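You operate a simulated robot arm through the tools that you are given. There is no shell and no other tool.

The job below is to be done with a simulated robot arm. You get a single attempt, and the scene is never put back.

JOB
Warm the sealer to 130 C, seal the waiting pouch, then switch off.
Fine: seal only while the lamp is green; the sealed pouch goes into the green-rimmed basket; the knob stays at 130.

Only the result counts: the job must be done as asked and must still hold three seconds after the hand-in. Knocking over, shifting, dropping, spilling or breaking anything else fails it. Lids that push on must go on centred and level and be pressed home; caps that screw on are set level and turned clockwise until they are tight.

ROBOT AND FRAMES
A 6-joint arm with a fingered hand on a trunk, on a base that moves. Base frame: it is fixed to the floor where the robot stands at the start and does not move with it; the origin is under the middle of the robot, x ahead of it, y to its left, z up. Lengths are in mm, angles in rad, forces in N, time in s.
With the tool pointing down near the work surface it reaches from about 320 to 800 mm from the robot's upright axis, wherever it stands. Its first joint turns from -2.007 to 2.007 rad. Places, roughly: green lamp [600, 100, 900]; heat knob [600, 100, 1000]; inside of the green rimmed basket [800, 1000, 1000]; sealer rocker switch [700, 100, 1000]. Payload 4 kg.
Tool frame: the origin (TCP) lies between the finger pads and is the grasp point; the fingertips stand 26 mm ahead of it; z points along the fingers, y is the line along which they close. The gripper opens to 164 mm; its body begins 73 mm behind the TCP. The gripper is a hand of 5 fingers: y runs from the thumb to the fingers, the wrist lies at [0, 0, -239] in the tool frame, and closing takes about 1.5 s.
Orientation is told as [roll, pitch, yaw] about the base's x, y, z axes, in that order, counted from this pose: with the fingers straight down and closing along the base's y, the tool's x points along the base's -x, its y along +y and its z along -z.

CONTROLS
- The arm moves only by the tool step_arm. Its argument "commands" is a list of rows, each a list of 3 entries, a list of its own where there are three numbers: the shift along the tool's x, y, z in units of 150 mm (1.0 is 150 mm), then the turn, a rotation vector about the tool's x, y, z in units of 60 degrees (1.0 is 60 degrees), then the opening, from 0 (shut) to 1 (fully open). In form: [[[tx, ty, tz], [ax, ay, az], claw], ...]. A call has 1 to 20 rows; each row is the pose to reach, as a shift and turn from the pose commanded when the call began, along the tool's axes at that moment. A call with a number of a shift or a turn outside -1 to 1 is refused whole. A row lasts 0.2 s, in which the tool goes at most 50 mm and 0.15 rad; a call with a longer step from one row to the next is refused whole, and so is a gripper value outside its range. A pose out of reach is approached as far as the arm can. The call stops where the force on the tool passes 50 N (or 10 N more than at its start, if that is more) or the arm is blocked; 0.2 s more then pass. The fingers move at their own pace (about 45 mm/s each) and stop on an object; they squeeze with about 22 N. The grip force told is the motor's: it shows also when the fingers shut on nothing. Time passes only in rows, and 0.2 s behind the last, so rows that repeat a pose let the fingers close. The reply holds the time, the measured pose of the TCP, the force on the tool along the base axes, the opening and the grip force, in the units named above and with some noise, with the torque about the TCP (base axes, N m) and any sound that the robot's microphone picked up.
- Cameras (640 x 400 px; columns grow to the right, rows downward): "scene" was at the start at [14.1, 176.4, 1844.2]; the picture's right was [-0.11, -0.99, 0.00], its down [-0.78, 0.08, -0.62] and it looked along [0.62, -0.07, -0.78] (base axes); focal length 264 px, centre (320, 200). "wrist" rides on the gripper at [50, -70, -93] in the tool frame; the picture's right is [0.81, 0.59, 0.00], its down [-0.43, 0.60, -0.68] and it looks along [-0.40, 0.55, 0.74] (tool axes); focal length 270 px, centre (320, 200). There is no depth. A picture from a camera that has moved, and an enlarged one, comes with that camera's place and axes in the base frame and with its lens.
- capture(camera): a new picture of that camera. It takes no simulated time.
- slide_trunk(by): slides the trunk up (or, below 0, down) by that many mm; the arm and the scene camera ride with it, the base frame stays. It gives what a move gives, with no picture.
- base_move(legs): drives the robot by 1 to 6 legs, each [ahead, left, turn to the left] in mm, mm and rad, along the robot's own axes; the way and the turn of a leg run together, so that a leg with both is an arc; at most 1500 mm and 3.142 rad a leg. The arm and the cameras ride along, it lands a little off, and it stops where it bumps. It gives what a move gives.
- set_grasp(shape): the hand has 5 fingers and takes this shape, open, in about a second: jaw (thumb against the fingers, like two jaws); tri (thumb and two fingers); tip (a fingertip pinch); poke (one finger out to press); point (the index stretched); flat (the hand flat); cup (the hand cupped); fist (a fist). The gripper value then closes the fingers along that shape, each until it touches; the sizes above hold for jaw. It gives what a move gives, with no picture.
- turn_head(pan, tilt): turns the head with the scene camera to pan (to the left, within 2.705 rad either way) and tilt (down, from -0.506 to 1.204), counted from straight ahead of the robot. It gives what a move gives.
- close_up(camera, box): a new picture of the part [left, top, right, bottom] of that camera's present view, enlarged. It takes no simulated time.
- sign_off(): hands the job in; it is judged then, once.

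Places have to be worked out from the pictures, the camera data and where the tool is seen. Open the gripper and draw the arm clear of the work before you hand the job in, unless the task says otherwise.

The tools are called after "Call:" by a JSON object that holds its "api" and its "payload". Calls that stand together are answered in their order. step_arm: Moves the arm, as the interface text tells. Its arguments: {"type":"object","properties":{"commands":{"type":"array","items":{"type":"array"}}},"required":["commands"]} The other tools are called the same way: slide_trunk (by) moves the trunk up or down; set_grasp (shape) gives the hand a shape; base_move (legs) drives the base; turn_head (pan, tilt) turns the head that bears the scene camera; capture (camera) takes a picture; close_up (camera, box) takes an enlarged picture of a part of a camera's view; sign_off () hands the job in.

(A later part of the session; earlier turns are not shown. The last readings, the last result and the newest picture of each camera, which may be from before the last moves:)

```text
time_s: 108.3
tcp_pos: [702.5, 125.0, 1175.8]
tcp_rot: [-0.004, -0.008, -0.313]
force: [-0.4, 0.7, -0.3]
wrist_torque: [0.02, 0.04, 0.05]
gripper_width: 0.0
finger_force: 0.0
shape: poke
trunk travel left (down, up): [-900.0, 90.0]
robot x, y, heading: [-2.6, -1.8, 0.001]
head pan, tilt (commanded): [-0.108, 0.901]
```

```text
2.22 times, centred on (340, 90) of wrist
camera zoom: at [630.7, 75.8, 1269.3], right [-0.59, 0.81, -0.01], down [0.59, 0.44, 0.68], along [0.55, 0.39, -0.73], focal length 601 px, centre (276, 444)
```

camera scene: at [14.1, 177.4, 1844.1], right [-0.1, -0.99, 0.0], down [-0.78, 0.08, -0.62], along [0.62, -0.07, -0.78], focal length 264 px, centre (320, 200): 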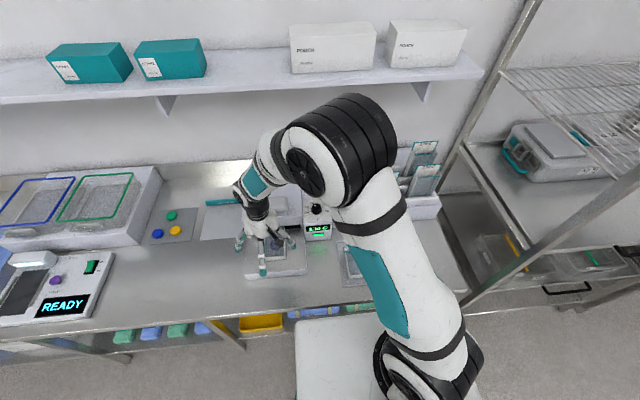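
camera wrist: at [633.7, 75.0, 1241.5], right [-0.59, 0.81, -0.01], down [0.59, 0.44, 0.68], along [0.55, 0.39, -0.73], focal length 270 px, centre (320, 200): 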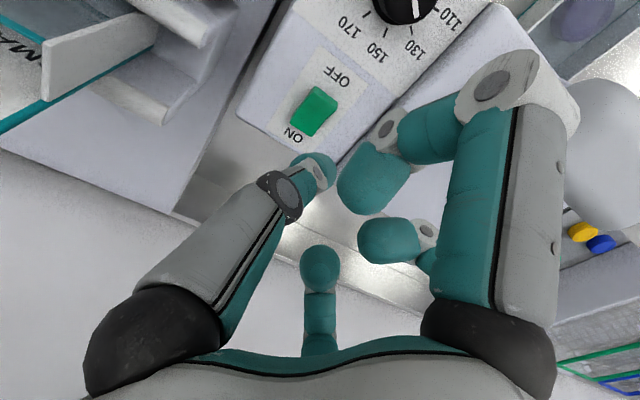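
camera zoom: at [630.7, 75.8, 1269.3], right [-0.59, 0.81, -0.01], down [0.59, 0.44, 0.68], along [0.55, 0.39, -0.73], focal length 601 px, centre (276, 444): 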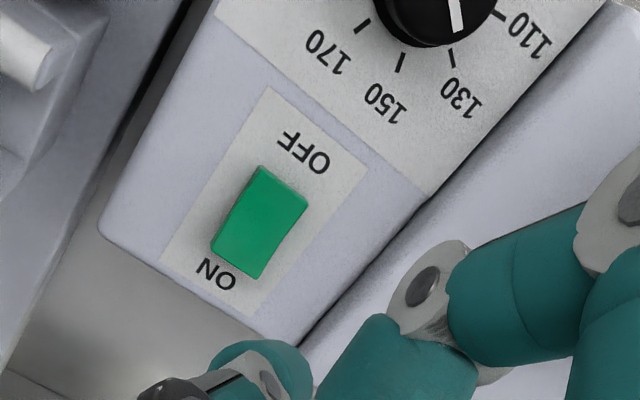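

The rocker is at OFF and the knob still points at 130. I'll return over the pouch for pickup, hovering with the jaw open to measure its exact position.

Call:
{"api": "step_arm", "payload": {"commands": [[[0.22, 0.072, 0], [0, 0, 0], 1], [[0.44, 0.144, 0], [0, 0, 0], 1], [[0.66, 0.216, 0], [0, 0, 0], 1], [[0.885, 0.288, 0], [0, 0, 0], 1]]}}

Call:
{"api": "step_arm", "payload": {"commands": [[[0.22, 0.072, 0.05], [0, 0, 0], 1], [[0.44, 0.144, 0.15], [0, 0, 0], 1], [[0.66, 0.216, 0.25], [0, 0, 0], 1], [[0.885, 0.288, 0.35], [0, 0, 0], 1], [[0.885, 0.288, 0.35], [0, 0, 0], 1]]}}

Call:
{"api": "set_grasp", "payload": {"shape": "jaw"}}

Call:
{"api": "capture", "payload": {"camera": "wrist"}}

Call:
{"api": "close_up", "payload": {"camera": "wrist", "box": [200, 40, 400, 230]}}

```text
time_s: 109.3
tcp_pos: [585.8, 207.1, 1174.5]
tcp_rot: [-0.004, -0.011, -0.315]
force: [-0.1, -0.2, 0.0]
wrist_torque: [0.03, 0.02, -0.03]
gripper_width: 0.0
finger_force: 0.0
shape: poke
trunk travel left (down, up): [-900.0, 90.0]
robot x, y, heading: [-2.7, -0.9, 0.004]
head pan, tilt (commanded): [-0.108, 0.901]
```

```text
time_s: 110.5
tcp_pos: [473.2, 289.5, 1118.9]
tcp_rot: [-0.003, -0.01, -0.314]
force: [-0.4, -0.1, 0.3]
wrist_torque: [0.01, 0.0, -0.04]
gripper_width: 0.0
finger_force: 0.1
shape: poke
trunk travel left (down, up): [-900.0, 90.0]
robot x, y, heading: [-1.6, 3.1, 0.001]
head pan, tilt (commanded): [-0.108, 0.901]
```

```text
time_s: 111.4
tcp_pos: [473.9, 290.9, 1120.2]
tcp_rot: [-0.004, -0.008, -0.314]
force: [-0.4, -0.4, -0.1]
wrist_torque: [-0.02, 0.0, 0.02]
gripper_width: 164.1
finger_force: 0.1
shape: jaw
trunk travel left (down, up): [-900.0, 90.0]
robot x, y, heading: [2.9, 4.0, -0.001]
head pan, tilt (commanded): [-0.108, 0.901]
```

```text
taken
camera wrist: at [402.2, 241.2, 1213.3], right [-0.59, 0.81, -0.01], down [0.59, 0.44, 0.68], along [0.55, 0.39, -0.73], focal length 270 px, centre (320, 200)
```

wrist: 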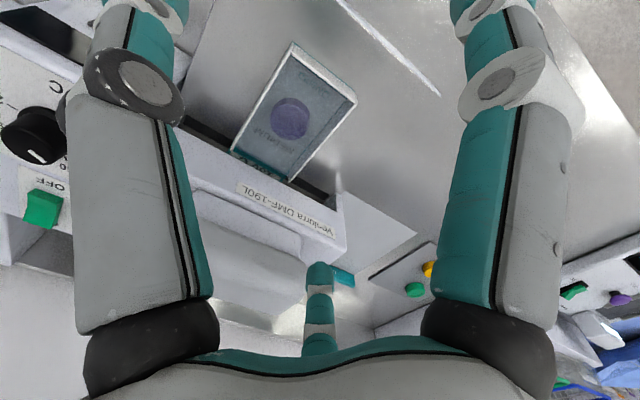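

```text
2.11 times, centred on (300, 135) of wrist
camera zoom: at [402.2, 241.2, 1213.3], right [-0.59, 0.81, -0.01], down [0.59, 0.44, 0.68], along [0.55, 0.39, -0.73], focal length 569 px, centre (362, 337)
```

zoom: 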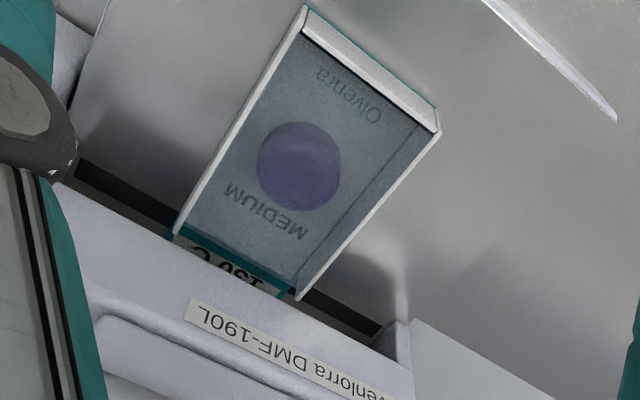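

The pouch measures square to the slot, spanning about x 468–590 with its centre near y≈294. I'll repeat the symmetric jaw approach at x≈499 and descend around it.

Call:
{"api": "step_arm", "payload": {"commands": [[[-0.08, 0.04, 0.1], [0, 0, 0], 1], [[-0.154, 0.0766, 0.25], [0, 0, 0], 1], [[-0.154, 0.0766, 0.45], [0, 0, 0], 1], [[-0.154, 0.0766, 0.62], [0, 0, 0], 1], [[-0.154, 0.0766, 0.76], [0, 0, 0], 1], [[-0.154, 0.0766, 0.88], [0, 0, 0], 1], [[-0.154, 0.0766, 0.99], [0, 0, 0], 1], [[-0.154, 0.0766, 0.99], [0, 0, 0], 1]]}}

Call:
{"api": "capture", "payload": {"camera": "wrist"}}

Call:
{"api": "close_up", "payload": {"camera": "scene", "box": [230, 185, 330, 285]}}

```text
time_s: 113.2
tcp_pos: [501.9, 293.9, 971.5]
tcp_rot: [-0.005, -0.007, -0.313]
force: [0.6, -0.5, 0.1]
wrist_torque: [-0.01, 0.03, 0.0]
gripper_width: 164.0
finger_force: 0.1
shape: jaw
trunk travel left (down, up): [-900.0, 90.0]
robot x, y, heading: [0.6, 2.3, 0.004]
head pan, tilt (commanded): [-0.108, 0.901]
```

```text
taken
camera wrist: at [430.0, 243.4, 1065.1], right [-0.59, 0.81, -0.01], down [0.59, 0.44, 0.68], along [0.55, 0.39, -0.73], focal length 270 px, centre (320, 200)
```

wrist: 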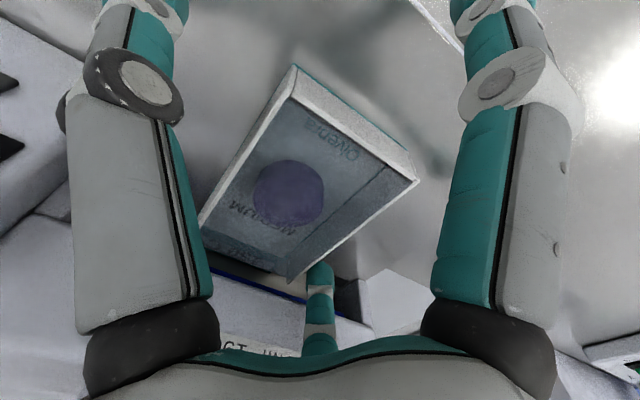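

```text
4.00 times, centred on (280, 235) of scene
camera zoom: at [12.6, 176.7, 1844.2], right [-0.1, -0.99, 0.0], down [-0.78, 0.08, -0.62], along [0.62, -0.07, -0.78], focal length 1055 px, centre (480, 60)
```

zoom: 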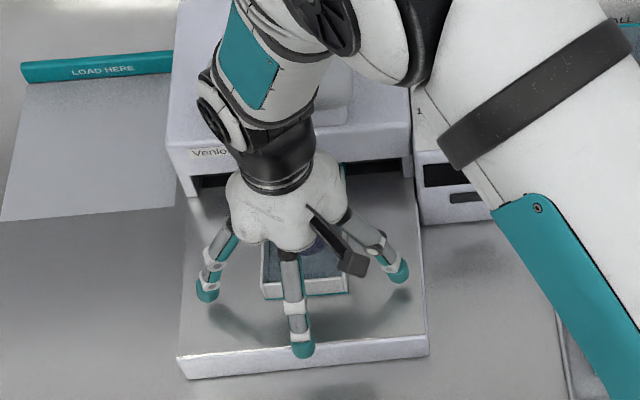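

I'm in place with no contact. I'll close on the walls and draw the pouch straight out by 80 mm.

Call:
{"api": "step_arm", "payload": {"commands": [[[0, 0, 0.012], [0, 0, 0], 0.8], [[0, 0, 0.012], [0, 0, 0], 0.6], [[0, 0, 0.012], [0, 0, 0], 0.5], [[0, 0, 0.012], [0, 0, 0], 0.43], [[0, 0, 0.012], [0, 0, 0], 0.43], [[0, 0, 0.012], [0, 0, 0], 0.43], [[0, 0, 0.012], [0, 0, 0], 0.43]]}}

Call:
{"api": "step_arm", "payload": {"commands": [[[0.063, -0.02, -0.007], [0, 0, 0], 0.43], [[0.127, -0.041, -0.014], [0, 0, 0], 0.43], [[0.19, -0.062, -0.02], [0, 0, 0], 0.43], [[0.254, -0.082, -0.02], [0, 0, 0], 0.43], [[0.317, -0.103, -0.02], [0, 0, 0], 0.43], [[0.38, -0.124, -0.02], [0, 0, 0], 0.43], [[0.444, -0.144, -0.02], [0, 0, 0], 0.43], [[0.507, -0.165, -0.02], [0, 0, 0], 0.43]]}}

Call:
{"api": "capture", "payload": {"camera": "wrist"}}

Call:
{"api": "close_up", "payload": {"camera": "scene", "box": [240, 205, 340, 305]}}

```text
time_s: 114.8
tcp_pos: [502.9, 294.8, 970.5]
tcp_rot: [-0.005, -0.009, -0.315]
force: [0.2, -0.1, 0.1]
wrist_torque: [0.02, -0.02, -0.03]
gripper_width: 75.5
finger_force: 22.2
shape: jaw
trunk travel left (down, up): [-900.0, 90.0]
robot x, y, heading: [-1.2, -1.8, -0.001]
head pan, tilt (commanded): [-0.108, 0.901]
```

```text
time_s: 116.6
tcp_pos: [421.0, 292.7, 973.8]
tcp_rot: [-0.003, -0.011, -0.313]
force: [-0.1, 0.4, -1.4]
wrist_torque: [0.03, 0.01, -0.02]
gripper_width: 76.0
finger_force: 21.9
shape: jaw
trunk travel left (down, up): [-900.0, 90.0]
robot x, y, heading: [1.0, 2.9, 0.005]
head pan, tilt (commanded): [-0.108, 0.901]
```

```text
taken
camera wrist: at [349.7, 242.6, 1066.7], right [-0.59, 0.81, -0.01], down [0.59, 0.44, 0.68], along [0.55, 0.39, -0.73], focal length 270 px, centre (320, 200)
```

wrist: 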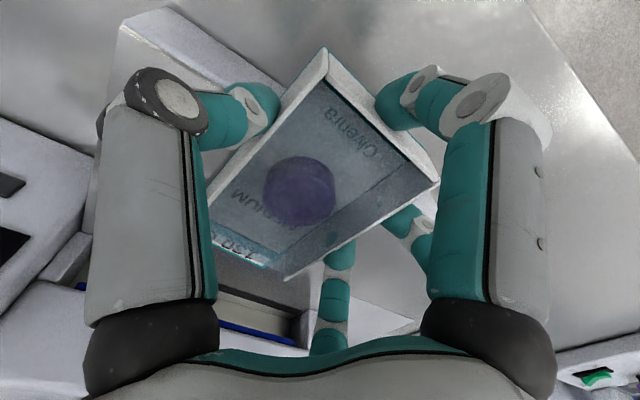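

```text
4.00 times, centred on (290, 255) of scene
camera zoom: at [12.6, 176.9, 1844.2], right [-0.1, -0.99, 0.0], down [-0.78, 0.08, -0.62], along [0.62, -0.07, -0.78], focal length 1055 px, centre (440, -20)
```

zoom: 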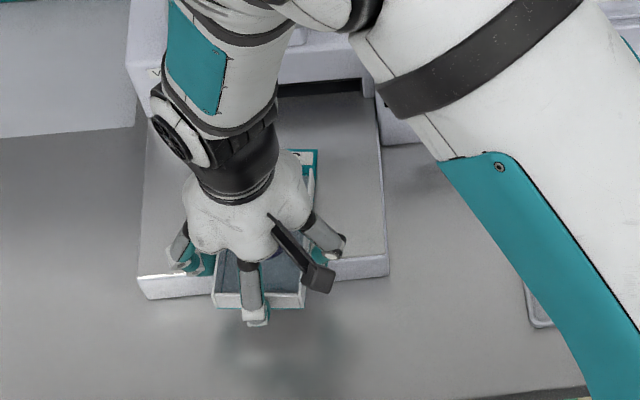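

The pouch came out cleanly. I'll take a close look at the header band now that it's in the open.

Call:
{"api": "close_up", "payload": {"camera": "scene", "box": [272, 233, 312, 258]}}

Call:
{"api": "close_up", "payload": {"camera": "wrist", "box": [195, 190, 345, 290]}}

```text
16.00 times, centred on (292, 246) of scene
camera zoom: at [12.6, 176.9, 1844.2], right [-0.1, -0.99, 0.0], down [-0.78, 0.08, -0.62], along [0.62, -0.07, -0.78], focal length 4221 px, centre (768, -528)
```

zoom: 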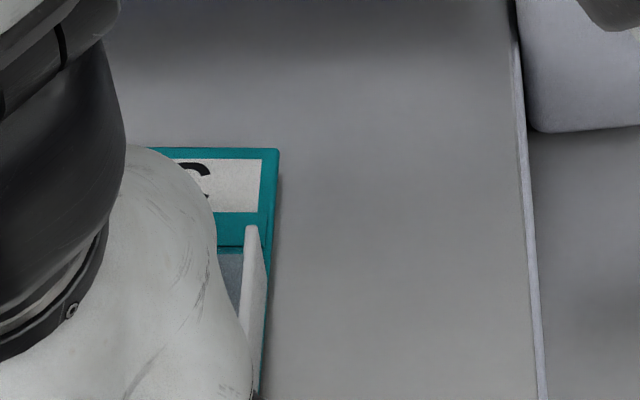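

```text
4.00 times, centred on (270, 240) of wrist
camera zoom: at [349.7, 242.6, 1066.7], right [-0.59, 0.81, -0.01], down [0.59, 0.44, 0.68], along [0.55, 0.39, -0.73], focal length 1081 px, centre (520, 40)
```

zoom: 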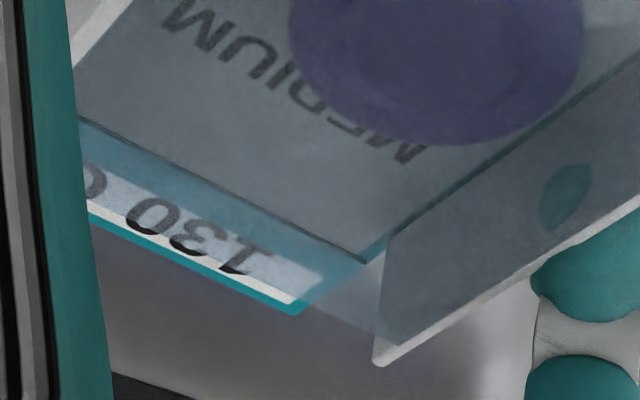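

The header shows the full teal seal band under the label. Now I'll lift the pouch gently by 45 mm and check the grip holds.

Call:
{"api": "step_arm", "payload": {"commands": [[[0, 0, -0.05], [0, 0, 0], 0.43], [[0, 0, -0.1], [0, 0, 0], 0.43], [[0, 0, -0.15], [0, 0, 0], 0.43], [[0, 0, -0.22], [0, 0, 0], 0.43], [[0, 0, -0.3], [0, 0, 0], 0.43], [[0, 0, -0.3], [0, 0, 0], 0.43]]}}

Call:
{"api": "capture", "payload": {"camera": "wrist"}}

Call:
{"api": "close_up", "payload": {"camera": "scene", "box": [230, 195, 340, 305]}}

```text
time_s: 118.0
tcp_pos: [421.5, 292.9, 1019.0]
tcp_rot: [-0.005, -0.009, -0.314]
force: [0.6, -0.3, -0.4]
wrist_torque: [-0.02, -0.04, -0.02]
gripper_width: 75.8
finger_force: 21.9
shape: jaw
trunk travel left (down, up): [-900.0, 90.0]
robot x, y, heading: [-0.8, 1.0, 0.0]
head pan, tilt (commanded): [-0.108, 0.901]
```

```text
taken
camera wrist: at [349.1, 242.6, 1112.8], right [-0.59, 0.81, -0.01], down [0.59, 0.44, 0.68], along [0.55, 0.39, -0.73], focal length 270 px, centre (320, 200)
```

wrist: 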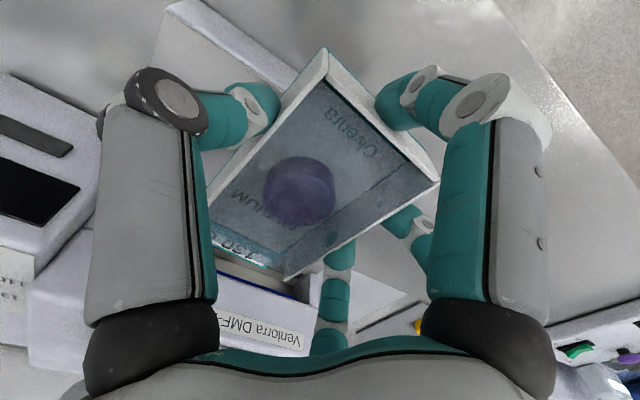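

```text
3.64 times, centred on (285, 250) of scene
camera zoom: at [13.3, 177.1, 1844.2], right [-0.1, -0.99, 0.0], down [-0.78, 0.08, -0.62], along [0.62, -0.07, -0.78], focal length 959 px, centre (447, 18)
```

zoom: 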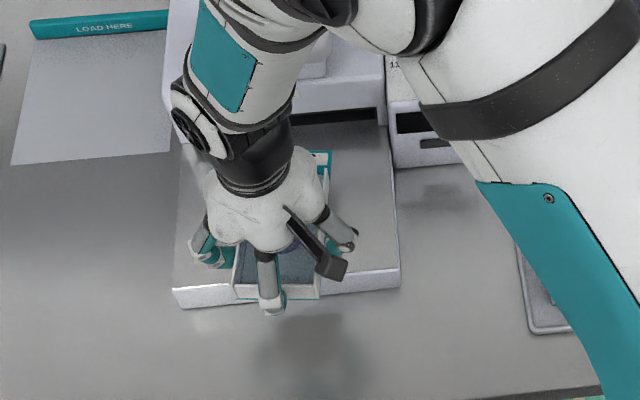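

The pouch is firmly held. I'll raise it to a safe travel height before driving.

Call:
{"api": "step_arm", "payload": {"commands": [[[0, 0, -0.16], [0, 0, 0], 0.43], [[0, 0, -0.33], [0, 0, 0], 0.43], [[0, 0, -0.5], [0, 0, 0], 0.43], [[0, 0, -0.67], [0, 0, 0], 0.43], [[0, 0, -0.84], [0, 0, 0], 0.43], [[0, 0, -0.98], [0, 0, 0], 0.43], [[0, 0, -0.98], [0, 0, 0], 0.43]]}}

Call:
{"api": "turn_head", "payload": {"pan": 0.6, "tilt": 0.9}}

Call:
{"api": "capture", "payload": {"camera": "scene"}}

Call:
{"api": "capture", "payload": {"camera": "wrist"}}

```text
time_s: 119.6
tcp_pos: [420.8, 294.2, 1165.0]
tcp_rot: [-0.003, -0.01, -0.313]
force: [-0.5, 0.0, -0.2]
wrist_torque: [-0.02, 0.01, -0.02]
gripper_width: 75.8
finger_force: 22.0
shape: jaw
trunk travel left (down, up): [-900.0, 90.0]
robot x, y, heading: [-2.9, 1.8, -0.006]
head pan, tilt (commanded): [-0.108, 0.901]
```

```text
time_s: 120.6
tcp_pos: [420.6, 292.4, 1166.2]
tcp_rot: [-0.004, -0.009, -0.315]
force: [0.0, -0.3, -0.1]
wrist_torque: [0.01, 0.03, 0.03]
gripper_width: 75.7
finger_force: 22.0
shape: jaw
trunk travel left (down, up): [-900.0, 90.0]
robot x, y, heading: [-1.6, 1.5, 0.007]
head pan, tilt (commanded): [0.6, 0.901]
```

```text
taken
camera scene: at [0.0, 227.5, 1844.1], right [0.57, -0.82, 0.0], down [-0.65, -0.44, -0.62], along [0.51, 0.35, -0.78], focal length 264 px, centre (320, 200)
```

scene: 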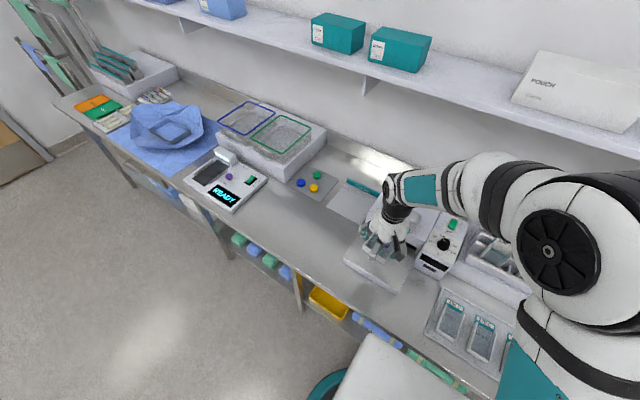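

```text
taken
camera wrist: at [348.9, 243.4, 1258.9], right [-0.59, 0.81, -0.01], down [0.59, 0.44, 0.68], along [0.55, 0.39, -0.73], focal length 270 px, centre (320, 200)
```

wrist: 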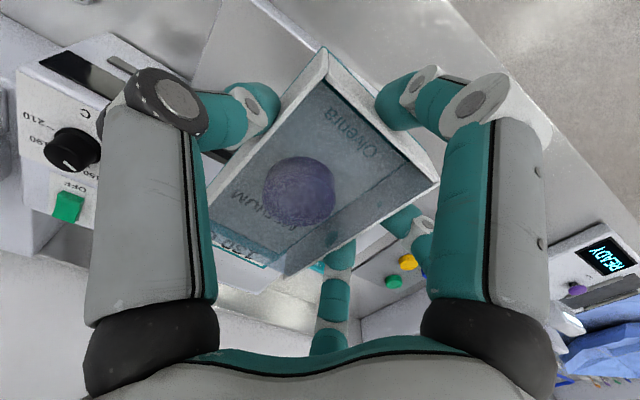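

The floor to the left is clear. I'll zoom on the green-rimmed basket to locate it accurately.

Call:
{"api": "close_up", "payload": {"camera": "scene", "box": [200, 85, 350, 200]}}

```text
3.48 times, centred on (275, 142) of scene
camera zoom: at [0.0, 227.5, 1844.1], right [0.57, -0.82, 0.0], down [-0.65, -0.44, -0.62], along [0.51, 0.35, -0.78], focal length 918 px, centre (476, 400)
```

zoom: 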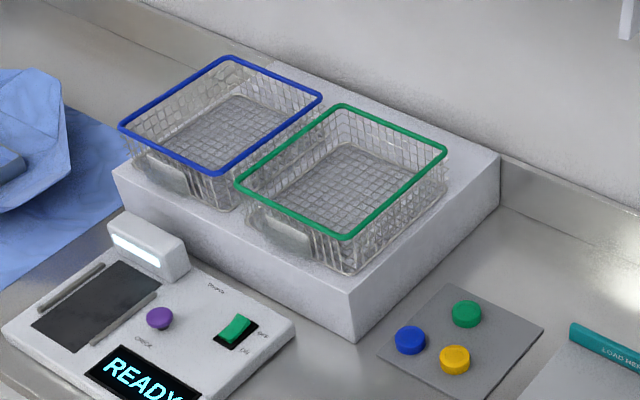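

The basket's rim is estimated at about x 620–840, y 850–1040, near z≈1075. I'll drive left in two legs with the pouch raised, checking the grip after the first.

Call:
{"api": "base_move", "payload": {"legs": [[0, 400, 0]]}}

Call:
{"api": "capture", "payload": {"camera": "wrist"}}

Call:
{"api": "capture", "payload": {"camera": "scene"}}

```text
time_s: 123.2
tcp_pos: [415.5, 701.6, 1165.2]
tcp_rot: [-0.006, -0.008, -0.306]
force: [-0.3, -0.1, -0.9]
wrist_torque: [0.0, 0.02, -0.03]
gripper_width: 75.3
finger_force: 21.7
shape: jaw
trunk travel left (down, up): [-900.0, 90.0]
robot x, y, heading: [-3.0, 404.9, 0.009]
head pan, tilt (commanded): [0.6, 0.901]
```

```text
taken
camera wrist: at [344.7, 651.8, 1258.7], right [-0.59, 0.81, -0.01], down [0.59, 0.44, 0.68], along [0.55, 0.4, -0.73], focal length 270 px, centre (320, 200)
```

wrist: 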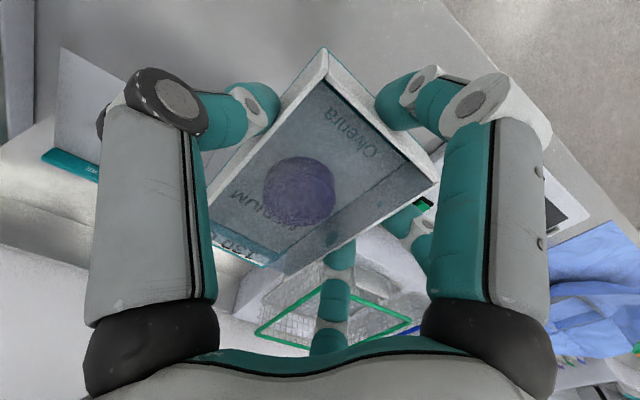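

```text
taken
camera scene: at [-4.1, 633.8, 1844.0], right [0.57, -0.82, 0.0], down [-0.64, -0.45, -0.62], along [0.51, 0.36, -0.78], focal length 264 px, centre (320, 200)
```

scene: 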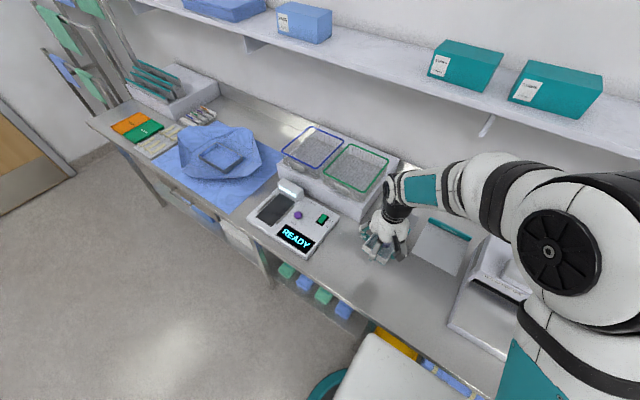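

The pouch is still held the same way. I'll drive the second leg, about 450 mm further left.

Call:
{"api": "base_move", "payload": {"legs": [[0, 450, 0]]}}

Call:
{"api": "turn_head", "payload": {"pan": -0.1, "tilt": 0.9}}

Call:
{"api": "capture", "payload": {"camera": "wrist"}}

Call:
{"api": "capture", "payload": {"camera": "scene"}}

```text
time_s: 125.8
tcp_pos: [411.1, 1147.2, 1164.6]
tcp_rot: [-0.005, -0.008, -0.306]
force: [0.0, -0.7, -0.5]
wrist_torque: [-0.03, 0.01, -0.01]
gripper_width: 75.7
finger_force: 21.7
shape: jaw
trunk travel left (down, up): [-900.0, 90.0]
robot x, y, heading: [-9.4, 851.3, 0.009]
head pan, tilt (commanded): [0.6, 0.901]
```

```text
time_s: 126.9
tcp_pos: [412.2, 1146.0, 1165.7]
tcp_rot: [-0.004, -0.009, -0.306]
force: [0.3, -0.5, -1.0]
wrist_torque: [0.02, 0.01, -0.01]
gripper_width: 75.8
finger_force: 22.1
shape: jaw
trunk travel left (down, up): [-900.0, 90.0]
robot x, y, heading: [-9.5, 851.1, 0.009]
head pan, tilt (commanded): [-0.099, 0.901]
```

```text
taken
camera wrist: at [339.9, 1096.1, 1258.9], right [-0.59, 0.8, -0.01], down [0.59, 0.44, 0.68], along [0.55, 0.4, -0.73], focal length 270 px, centre (320, 200)
```

wrist: 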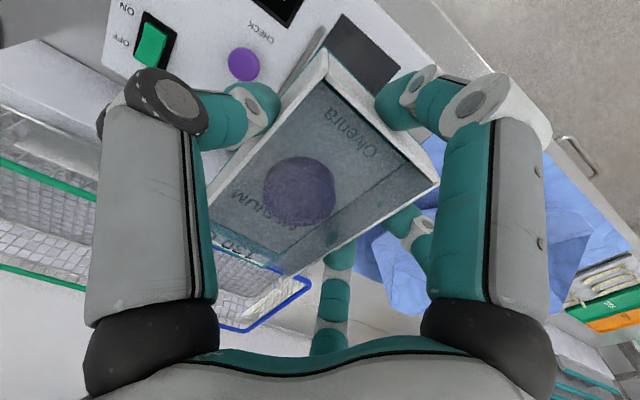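

```text
taken
camera scene: at [4.4, 1027.4, 1844.1], right [-0.09, -1.0, 0.0], down [-0.78, 0.07, -0.62], along [0.62, -0.05, -0.78], focal length 264 px, centre (320, 200)
```

scene: 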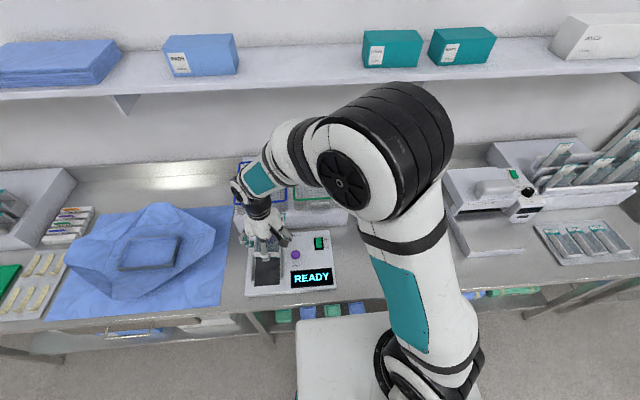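

I'm now in front of the basket with the pouch held. The overhead shelf may limit clearance, so I'll zoom on the shelf edge and the basket from here before reaching in.

Call:
{"api": "close_up", "payload": {"camera": "scene", "box": [220, 30, 420, 155]}}

Call:
{"api": "close_up", "payload": {"camera": "scene", "box": [220, 140, 370, 260]}}

```text
3.20 times, centred on (320, 92) of scene
camera zoom: at [4.4, 1027.4, 1844.1], right [-0.09, -1.0, 0.0], down [-0.78, 0.07, -0.62], along [0.62, -0.05, -0.78], focal length 844 px, centre (320, 544)
```

zoom: 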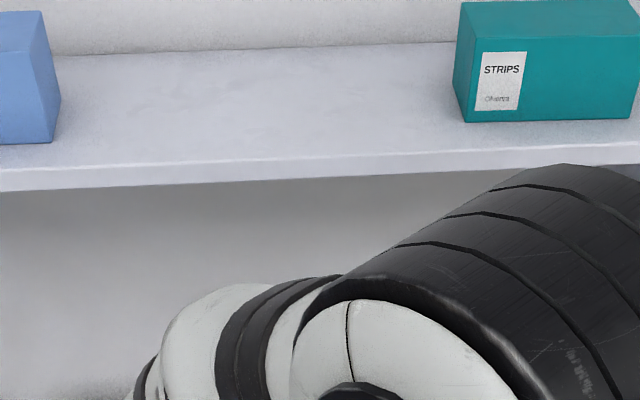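

```text
3.33 times, centred on (295, 200) of scene
camera zoom: at [4.4, 1027.4, 1844.1], right [-0.09, -1.0, 0.0], down [-0.78, 0.07, -0.62], along [0.62, -0.05, -0.78], focal length 879 px, centre (403, 200)
```

zoom: 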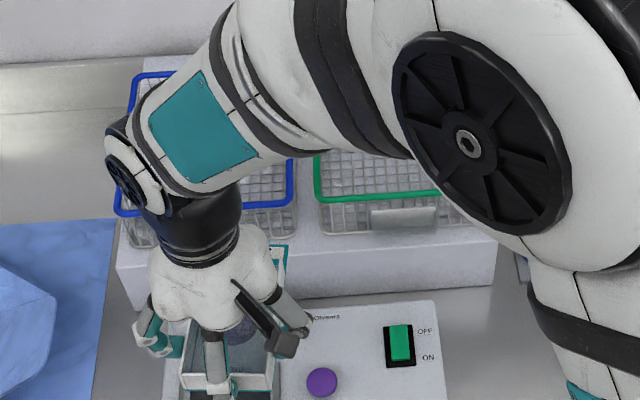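

The shelf's front edge is near x≈716 at z≈1455. Reaching x≈700 with the TCP at or below 1170 matches poses I already used at the rocker, so it's safe. I'll move toward the basket at travel height.

Call:
{"api": "step_arm", "payload": {"commands": [[[-0.24, -0.1, 0], [0, 0, 0], 0.43], [[-0.48, -0.2, 0], [0, 0, 0], 0.43], [[-0.72, -0.3, 0], [0, 0, 0], 0.43], [[-0.963, -0.395, 0], [0, 0, 0], 0.43]]}}

Call:
{"api": "step_arm", "payload": {"commands": [[[-0.22, -0.035, 0], [0, 0, 0], 0.43], [[-0.44, -0.07, 0], [0, 0, 0], 0.43], [[-0.66, -0.105, 0], [0, 0, 0], 0.43], [[-0.883, -0.141, 0], [0, 0, 0], 0.43], [[-0.883, -0.141, 0], [0, 0, 0], 0.43]]}}

Call:
{"api": "capture", "payload": {"camera": "wrist"}}

Call:
{"api": "close_up", "payload": {"camera": "scene", "box": [220, 120, 420, 260]}}

```text
time_s: 127.9
tcp_pos: [529.4, 1044.8, 1166.2]
tcp_rot: [-0.004, -0.01, -0.306]
force: [-0.6, 0.6, -0.2]
wrist_torque: [-0.02, 0.03, 0.02]
gripper_width: 75.6
finger_force: 22.0
shape: jaw
trunk travel left (down, up): [-900.0, 90.0]
robot x, y, heading: [-7.6, 846.5, 0.013]
head pan, tilt (commanded): [-0.099, 0.901]
```

```text
time_s: 129.1
tcp_pos: [648.9, 984.1, 1169.2]
tcp_rot: [-0.003, -0.012, -0.305]
force: [0.3, -0.1, -0.8]
wrist_torque: [0.01, 0.01, -0.01]
gripper_width: 75.6
finger_force: 21.8
shape: jaw
trunk travel left (down, up): [-900.0, 90.0]
robot x, y, heading: [-6.9, 850.2, 0.013]
head pan, tilt (commanded): [-0.099, 0.901]
```

```text
taken
camera wrist: at [578.8, 933.4, 1262.0], right [-0.59, 0.8, -0.01], down [0.59, 0.44, 0.68], along [0.55, 0.4, -0.73], focal length 270 px, centre (320, 200)
```

wrist: 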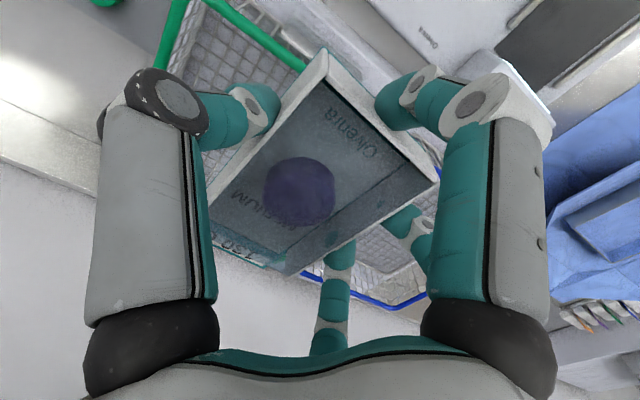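

```text
2.86 times, centred on (320, 190) of scene
camera zoom: at [3.6, 1027.7, 1844.1], right [-0.09, -1.0, 0.0], down [-0.78, 0.07, -0.62], along [0.62, -0.06, -0.78], focal length 754 px, centre (320, 229)
```

zoom: 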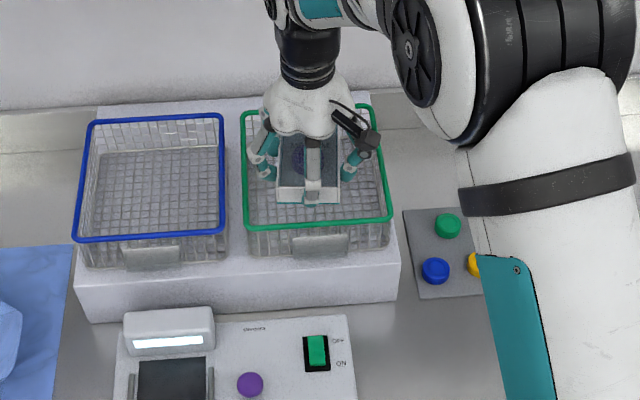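

The rim now triangulates to about x 634–855, y 879–1069, z≈1060, and the pouch centre sits about 33 mm ahead of the TCP with -8° heading. I'll move to centre the pouch over the basket, squaring it up and lowering to z≈1130.

Call:
{"api": "step_arm", "payload": {"commands": [[[-0.15, 0.029, 0.08], [0, 0, -0.045], 0.43], [[-0.3, 0.058, 0.16], [0, 0, -0.09], 0.43], [[-0.455, 0.087, 0.26], [0, 0, -0.133], 0.43], [[-0.455, 0.087, 0.26], [0, 0, -0.133], 0.43]]}}

Call:
{"api": "capture", "payload": {"camera": "wrist"}}

Call:
{"api": "close_up", "payload": {"camera": "scene", "box": [260, 120, 400, 240]}}

```text
time_s: 130.1
tcp_pos: [719.6, 976.7, 1131.3]
tcp_rot: [-0.006, -0.008, -0.166]
force: [0.7, -0.3, -0.7]
wrist_torque: [0.01, 0.01, -0.02]
gripper_width: 75.7
finger_force: 22.6
shape: jaw
trunk travel left (down, up): [-900.0, 90.0]
robot x, y, heading: [-7.7, 853.5, 0.009]
head pan, tilt (commanded): [-0.099, 0.901]
```

```text
taken
camera wrist: at [655.2, 917.1, 1223.9], right [-0.7, 0.71, -0.01], down [0.52, 0.52, 0.68], along [0.49, 0.47, -0.73], focal length 270 px, centre (320, 200)
```

wrist: 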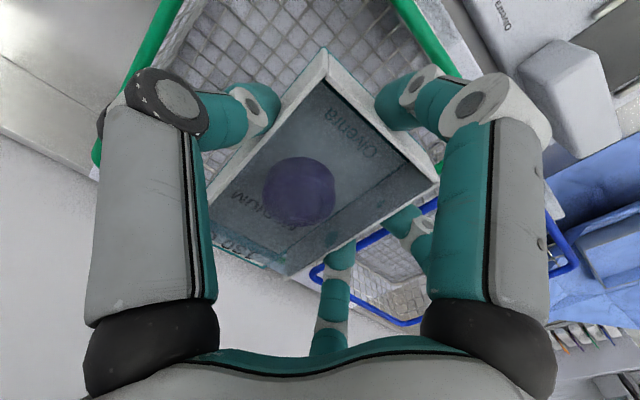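

```text
3.33 times, centred on (330, 180) of scene
camera zoom: at [3.2, 1027.2, 1844.2], right [-0.09, -1.0, 0.0], down [-0.78, 0.07, -0.62], along [0.62, -0.06, -0.78], focal length 879 px, centre (287, 267)
```

zoom: 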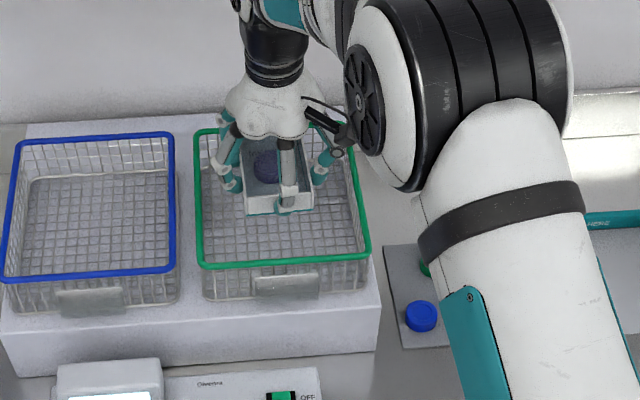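

The pouch is centred over the basket (pouch x 672–828, y 934–1010 inside rim x 640–860, y 878–1068). I'll lower it slowly into the basket.

Call:
{"api": "step_arm", "payload": {"commands": [[[0, 0, 0.07], [0, 0, 0], 0.43], [[0, 0, 0.14], [0, 0, 0], 0.43], [[0, 0, 0.21], [0, 0, 0], 0.43], [[0, 0, 0.28], [0, 0, 0], 0.43], [[0, 0, 0.35], [0, 0, 0], 0.43], [[0, 0, 0.35], [0, 0, 0], 0.43]]}}

Call:
{"api": "capture", "payload": {"camera": "wrist"}}

Call:
{"api": "close_up", "payload": {"camera": "scene", "box": [260, 120, 400, 240]}}

```text
time_s: 131.5
tcp_pos: [719.8, 976.1, 1077.9]
tcp_rot: [-0.006, -0.01, -0.169]
force: [0.4, -0.4, -0.6]
wrist_torque: [0.01, 0.04, 0.0]
gripper_width: 75.7
finger_force: 21.9
shape: jaw
trunk travel left (down, up): [-900.0, 90.0]
robot x, y, heading: [-4.0, 849.3, 0.013]
head pan, tilt (commanded): [-0.099, 0.901]
```

```text
taken
camera wrist: at [656.7, 917.6, 1171.2], right [-0.7, 0.71, -0.01], down [0.52, 0.52, 0.68], along [0.49, 0.47, -0.73], focal length 270 px, centre (320, 200)
```

wrist: 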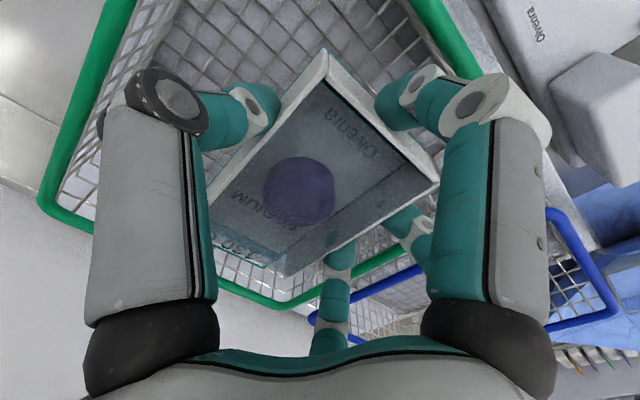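

```text
3.33 times, centred on (330, 180) of scene
camera zoom: at [4.4, 1027.3, 1844.2], right [-0.09, -1.0, 0.0], down [-0.78, 0.07, -0.62], along [0.62, -0.06, -0.78], focal length 879 px, centre (287, 267)
```

zoom: 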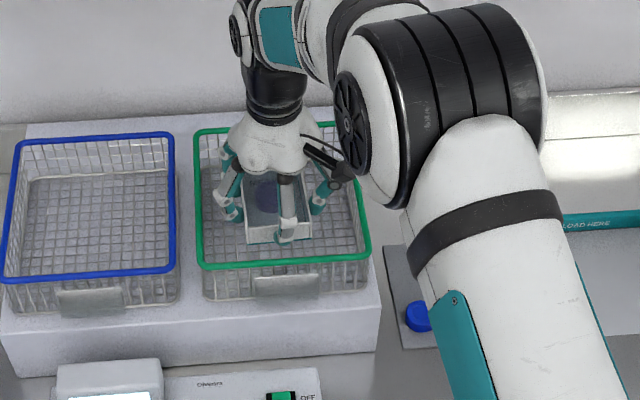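

The hand is inside the rim with clearance. I'll shift 6 mm deeper and keep lowering in small steps until the pouch is near the basket floor.

Call:
{"api": "step_arm", "payload": {"commands": [[[-0.039, 0.007, 0.03], [0, 0, 0], 0.43], [[-0.039, 0.007, 0.06], [0, 0, 0], 0.43], [[-0.039, 0.007, 0.09], [0, 0, 0], 0.43], [[-0.039, 0.007, 0.12], [0, 0, 0], 0.43], [[-0.039, 0.007, 0.14], [0, 0, 0], 0.43]]}}

Call:
{"api": "capture", "payload": {"camera": "wrist"}}

Call:
{"api": "close_up", "payload": {"camera": "scene", "box": [260, 140, 380, 230]}}

```text
time_s: 132.7
tcp_pos: [726.9, 976.4, 1055.4]
tcp_rot: [-0.006, -0.01, -0.169]
force: [-0.1, 0.3, -1.0]
wrist_torque: [0.0, 0.03, 0.02]
gripper_width: 75.4
finger_force: 21.7
shape: jaw
trunk travel left (down, up): [-900.0, 90.0]
robot x, y, heading: [-3.7, 851.3, 0.007]
head pan, tilt (commanded): [-0.099, 0.901]
```

```text
taken
camera wrist: at [663.4, 917.6, 1149.3], right [-0.7, 0.71, -0.01], down [0.52, 0.52, 0.68], along [0.49, 0.47, -0.74], focal length 270 px, centre (320, 200)
```

wrist: 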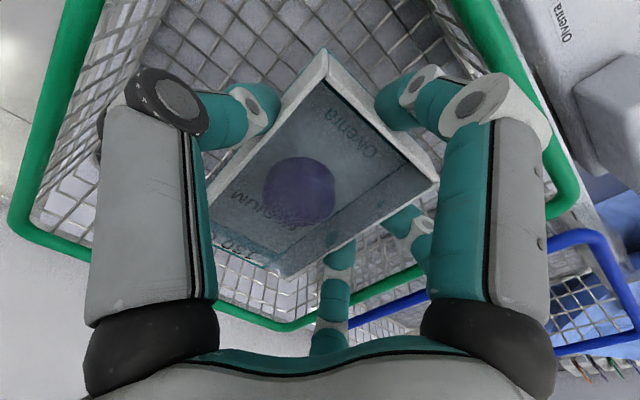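

```text
4.44 times, centred on (320, 185) of scene
camera zoom: at [4.7, 1027.3, 1844.2], right [-0.09, -1.0, 0.0], down [-0.78, 0.07, -0.62], along [0.62, -0.06, -0.78], focal length 1172 px, centre (320, 267)
```

zoom: 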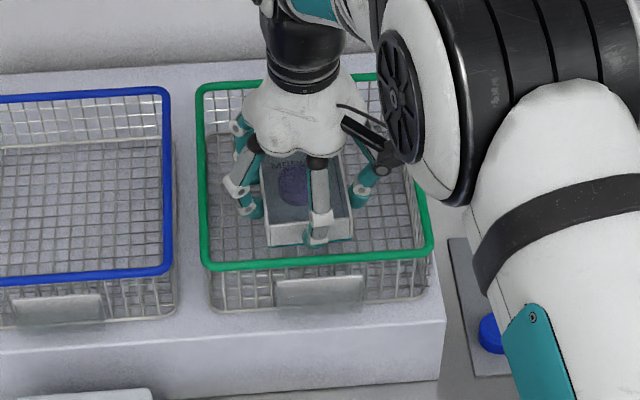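

Everything inside the rim is clear. To open without touching the near rim I'll shift 11 mm deeper while the header still clears the far wall, then check.

Call:
{"api": "step_arm", "payload": {"commands": [[[-0.036, 0.008, 0], [0, 0, 0], 0.43], [[-0.072, 0.018, 0.0], [0, 0, 0], 0.43], [[-0.072, 0.018, 0.01], [0, 0, 0], 0.43]]}}

Call:
{"api": "capture", "payload": {"camera": "wrist"}}

Call:
{"api": "close_up", "payload": {"camera": "scene", "box": [260, 140, 380, 230]}}

```text
time_s: 133.5
tcp_pos: [737.1, 977.5, 1054.1]
tcp_rot: [-0.005, -0.008, -0.168]
force: [-0.2, -0.3, -1.2]
wrist_torque: [0.03, 0.0, -0.02]
gripper_width: 75.9
finger_force: 22.3
shape: jaw
trunk travel left (down, up): [-900.0, 90.0]
robot x, y, heading: [-10.7, 851.8, 0.009]
head pan, tilt (commanded): [-0.099, 0.901]
```

```text
taken
camera wrist: at [674.3, 919.2, 1147.9], right [-0.7, 0.71, -0.01], down [0.52, 0.52, 0.68], along [0.49, 0.47, -0.73], focal length 270 px, centre (320, 200)
```

wrist: 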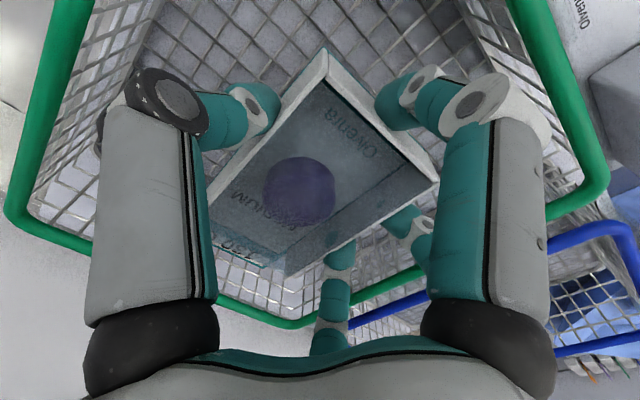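

```text
4.44 times, centred on (320, 185) of scene
camera zoom: at [4.6, 1027.3, 1844.2], right [-0.09, -1.0, 0.0], down [-0.78, 0.07, -0.62], along [0.62, -0.06, -0.78], focal length 1172 px, centre (320, 267)
```

zoom: 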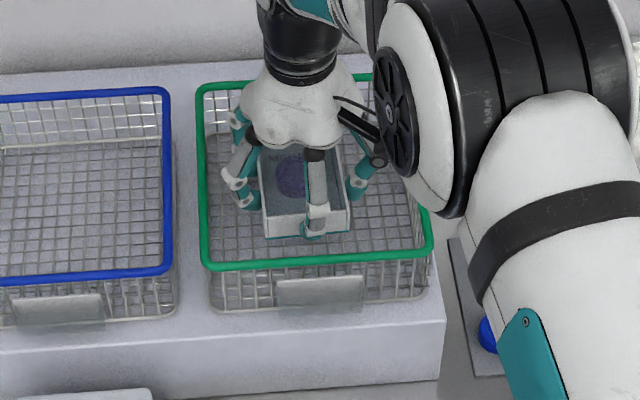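

There's about 20 mm of clearance to the near rim and over 20 mm from the header to the far wall. I'll shift 3 mm right for even side clearance and lower another 12 mm.

Call:
{"api": "step_arm", "payload": {"commands": [[[-0.0034, -0.0197, 0.02], [0, 0, 0], 0.43], [[-0.0034, -0.0197, 0.05], [0, 0, 0], 0.43], [[-0.0034, -0.0197, 0.08], [0, 0, 0], 0.43], [[-0.0034, -0.0197, 0.08], [0, 0, 0], 0.43]]}}

Call:
{"api": "capture", "payload": {"camera": "wrist"}}

```text
time_s: 134.5
tcp_pos: [737.5, 974.3, 1042.3]
tcp_rot: [-0.004, -0.01, -0.167]
force: [0.6, 0.4, -0.3]
wrist_torque: [-0.04, 0.01, 0.01]
gripper_width: 75.4
finger_force: 21.8
shape: jaw
trunk travel left (down, up): [-900.0, 90.0]
robot x, y, heading: [-6.8, 848.7, 0.007]
head pan, tilt (commanded): [-0.099, 0.901]
```

```text
taken
camera wrist: at [674.7, 915.9, 1136.2], right [-0.7, 0.71, -0.01], down [0.52, 0.52, 0.68], along [0.49, 0.47, -0.74], focal length 270 px, centre (320, 200)
```

wrist: 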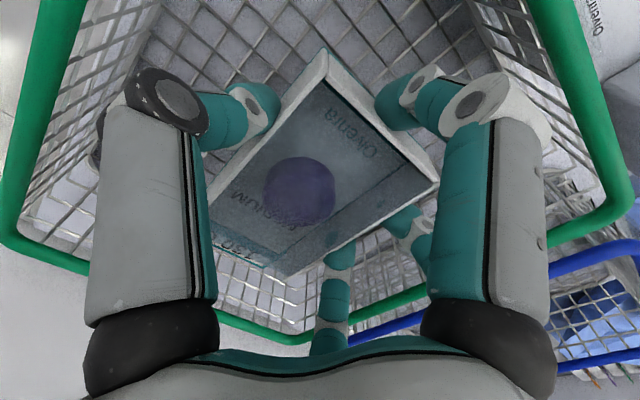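

Still clear all round. I'll lower another 12 mm in small steps, watching for floor contact.

Call:
{"api": "step_arm", "payload": {"commands": [[[0, 0, 0.02], [0, 0, 0], 0.43], [[0, 0, 0.04], [0, 0, 0], 0.43], [[0, 0, 0.06], [0, 0, 0], 0.43], [[0, 0, 0.08], [0, 0, 0], 0.43]]}}

Call:
{"api": "capture", "payload": {"camera": "wrist"}}

Call:
{"api": "close_up", "payload": {"camera": "scene", "box": [260, 140, 380, 230]}}

```text
time_s: 135.5
tcp_pos: [738.5, 975.2, 1031.9]
tcp_rot: [-0.004, -0.009, -0.168]
force: [0.0, -0.4, -0.4]
wrist_torque: [-0.02, 0.02, -0.05]
gripper_width: 75.4
finger_force: 21.9
shape: jaw
trunk travel left (down, up): [-900.0, 90.0]
robot x, y, heading: [-6.9, 847.3, 0.013]
head pan, tilt (commanded): [-0.099, 0.901]
```

```text
taken
camera wrist: at [674.8, 915.7, 1124.6], right [-0.7, 0.71, -0.01], down [0.52, 0.52, 0.68], along [0.49, 0.47, -0.74], focal length 270 px, centre (320, 200)
```

wrist: 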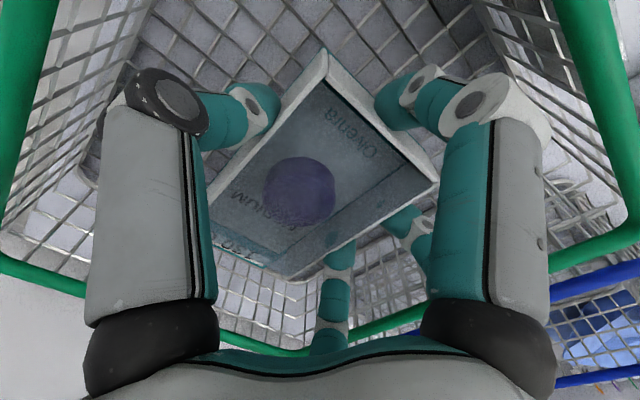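

```text
4.44 times, centred on (320, 185) of scene
camera zoom: at [4.7, 1027.3, 1844.1], right [-0.09, -1.0, 0.0], down [-0.78, 0.07, -0.62], along [0.62, -0.06, -0.78], focal length 1172 px, centre (320, 267)
```

zoom: 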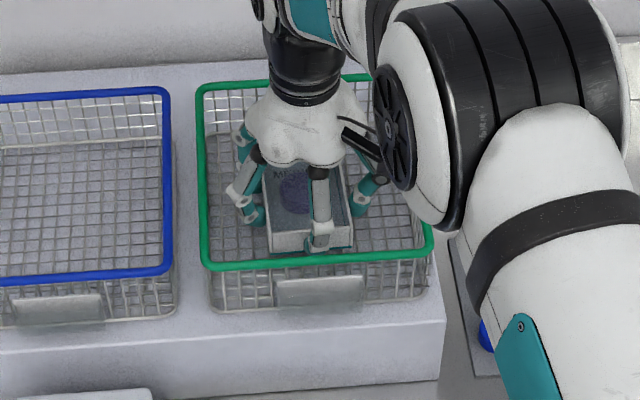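

No contact yet. I'll lower another 12 mm in 3 mm steps.

Call:
{"api": "step_arm", "payload": {"commands": [[[0, 0, 0.02], [0, 0, 0], 0.43], [[0, 0, 0.04], [0, 0, 0], 0.43], [[0, 0, 0.06], [0, 0, 0], 0.43], [[0, 0, 0.08], [0, 0, 0], 0.43]]}}

Call:
{"api": "capture", "payload": {"camera": "wrist"}}

```text
time_s: 136.5
tcp_pos: [737.5, 973.5, 1022.9]
tcp_rot: [-0.003, -0.015, -0.168]
force: [-2.1, 0.8, 21.5]
wrist_torque: [-0.13, 0.04, 0.01]
gripper_width: 75.6
finger_force: 22.6
shape: jaw
trunk travel left (down, up): [-900.0, 90.0]
robot x, y, heading: [-10.7, 849.9, 0.011]
head pan, tilt (commanded): [-0.099, 0.901]
```

```text
taken
camera wrist: at [674.2, 915.5, 1116.2], right [-0.7, 0.71, -0.01], down [0.52, 0.52, 0.68], along [0.49, 0.47, -0.73], focal length 270 px, centre (320, 200)
```

wrist: 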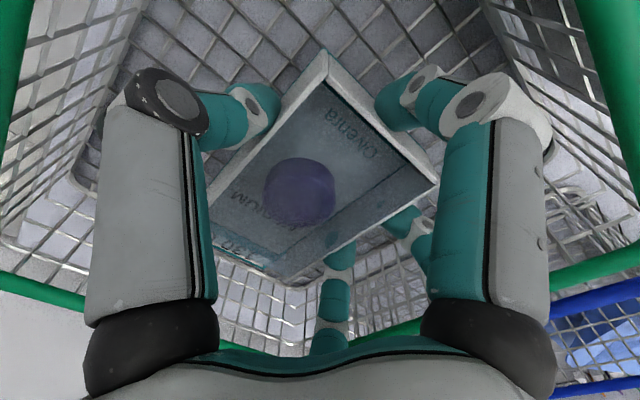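

The pouch has touched the basket floor (21 N, well centred). I'll relieve the load, shift 6 mm deeper for finger room, then open gradually.

Call:
{"api": "step_arm", "payload": {"commands": [[[0, 0, -0.022], [0, 0, 0], 0.43], [[-0.039, 0.007, -0.022], [0, 0, 0], 0.43], [[-0.039, 0.007, -0.015], [0, 0, 0], 0.43], [[-0.039, 0.007, -0.015], [0, 0, 0], 0.5], [[-0.039, 0.007, -0.015], [0, 0, 0], 0.6], [[-0.039, 0.007, -0.015], [0, 0, 0], 0.7], [[-0.039, 0.007, -0.015], [0, 0, 0], 0.7], [[-0.039, 0.007, -0.015], [0, 0, 0], 0.7]]}}

Call:
{"api": "capture", "payload": {"camera": "wrist"}}

```text
time_s: 138.3
tcp_pos: [743.5, 974.9, 1020.3]
tcp_rot: [-0.004, -0.008, -0.168]
force: [-2.5, 0.3, -0.1]
wrist_torque: [0.04, 0.08, 0.02]
gripper_width: 115.7
finger_force: 0.1
shape: jaw
trunk travel left (down, up): [-900.0, 90.0]
robot x, y, heading: [-6.2, 851.1, 0.011]
head pan, tilt (commanded): [-0.099, 0.901]
```

```text
taken
camera wrist: at [680.5, 915.8, 1114.6], right [-0.7, 0.71, -0.01], down [0.52, 0.52, 0.68], along [0.49, 0.47, -0.74], focal length 270 px, centre (320, 200)
```

wrist: 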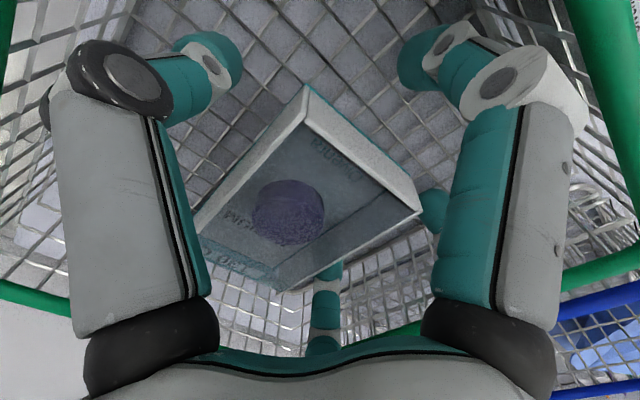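

The fingers are open and the pouch rests on the basket floor. I'll open slightly more and rise straight up in small steps, checking that the pouch stays put.

Call:
{"api": "step_arm", "payload": {"commands": [[[0, 0, 0], [0, 0, 0], 0.76], [[0, 0, -0.03], [0, 0, 0], 0.76], [[0, 0, -0.07], [0, 0, 0], 0.76], [[0, 0, -0.12], [0, 0, 0], 0.76], [[0, 0, -0.18], [0, 0, 0], 0.76]]}}

Call:
{"api": "capture", "payload": {"camera": "wrist"}}

Call:
{"api": "close_up", "payload": {"camera": "scene", "box": [260, 140, 380, 230]}}

```text
time_s: 139.5
tcp_pos: [744.6, 975.2, 1048.0]
tcp_rot: [-0.006, -0.008, -0.167]
force: [-0.3, 0.2, -1.1]
wrist_torque: [-0.03, 0.05, 0.02]
gripper_width: 125.2
finger_force: 0.0
shape: jaw
trunk travel left (down, up): [-900.0, 90.0]
robot x, y, heading: [-6.8, 850.4, 0.011]
head pan, tilt (commanded): [-0.099, 0.901]
```

```text
taken
camera wrist: at [681.2, 916.0, 1142.4], right [-0.7, 0.71, -0.01], down [0.52, 0.52, 0.68], along [0.49, 0.47, -0.73], focal length 270 px, centre (320, 200)
```

wrist: 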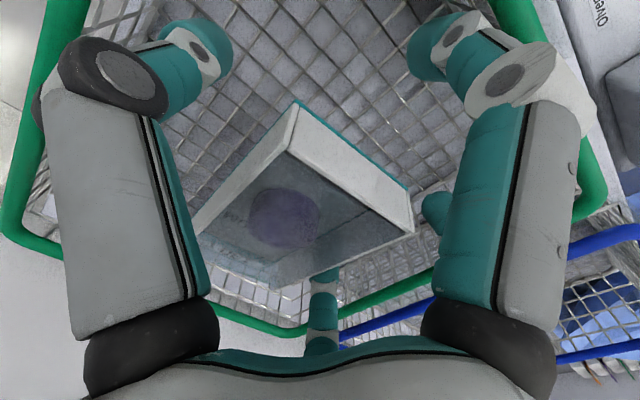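

```text
4.44 times, centred on (320, 185) of scene
camera zoom: at [4.3, 1027.3, 1844.1], right [-0.09, -1.0, 0.0], down [-0.78, 0.07, -0.62], along [0.62, -0.06, -0.78], focal length 1172 px, centre (320, 267)
```

zoom: 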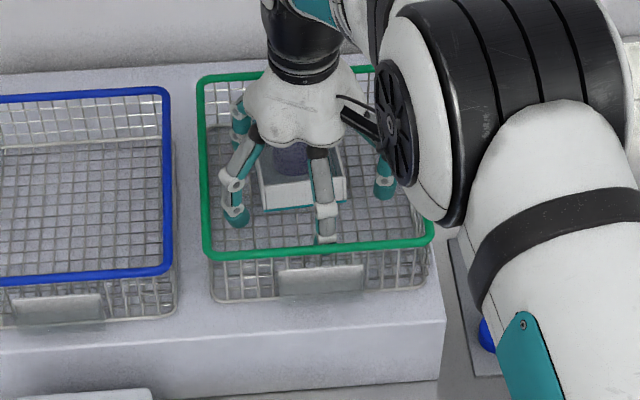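

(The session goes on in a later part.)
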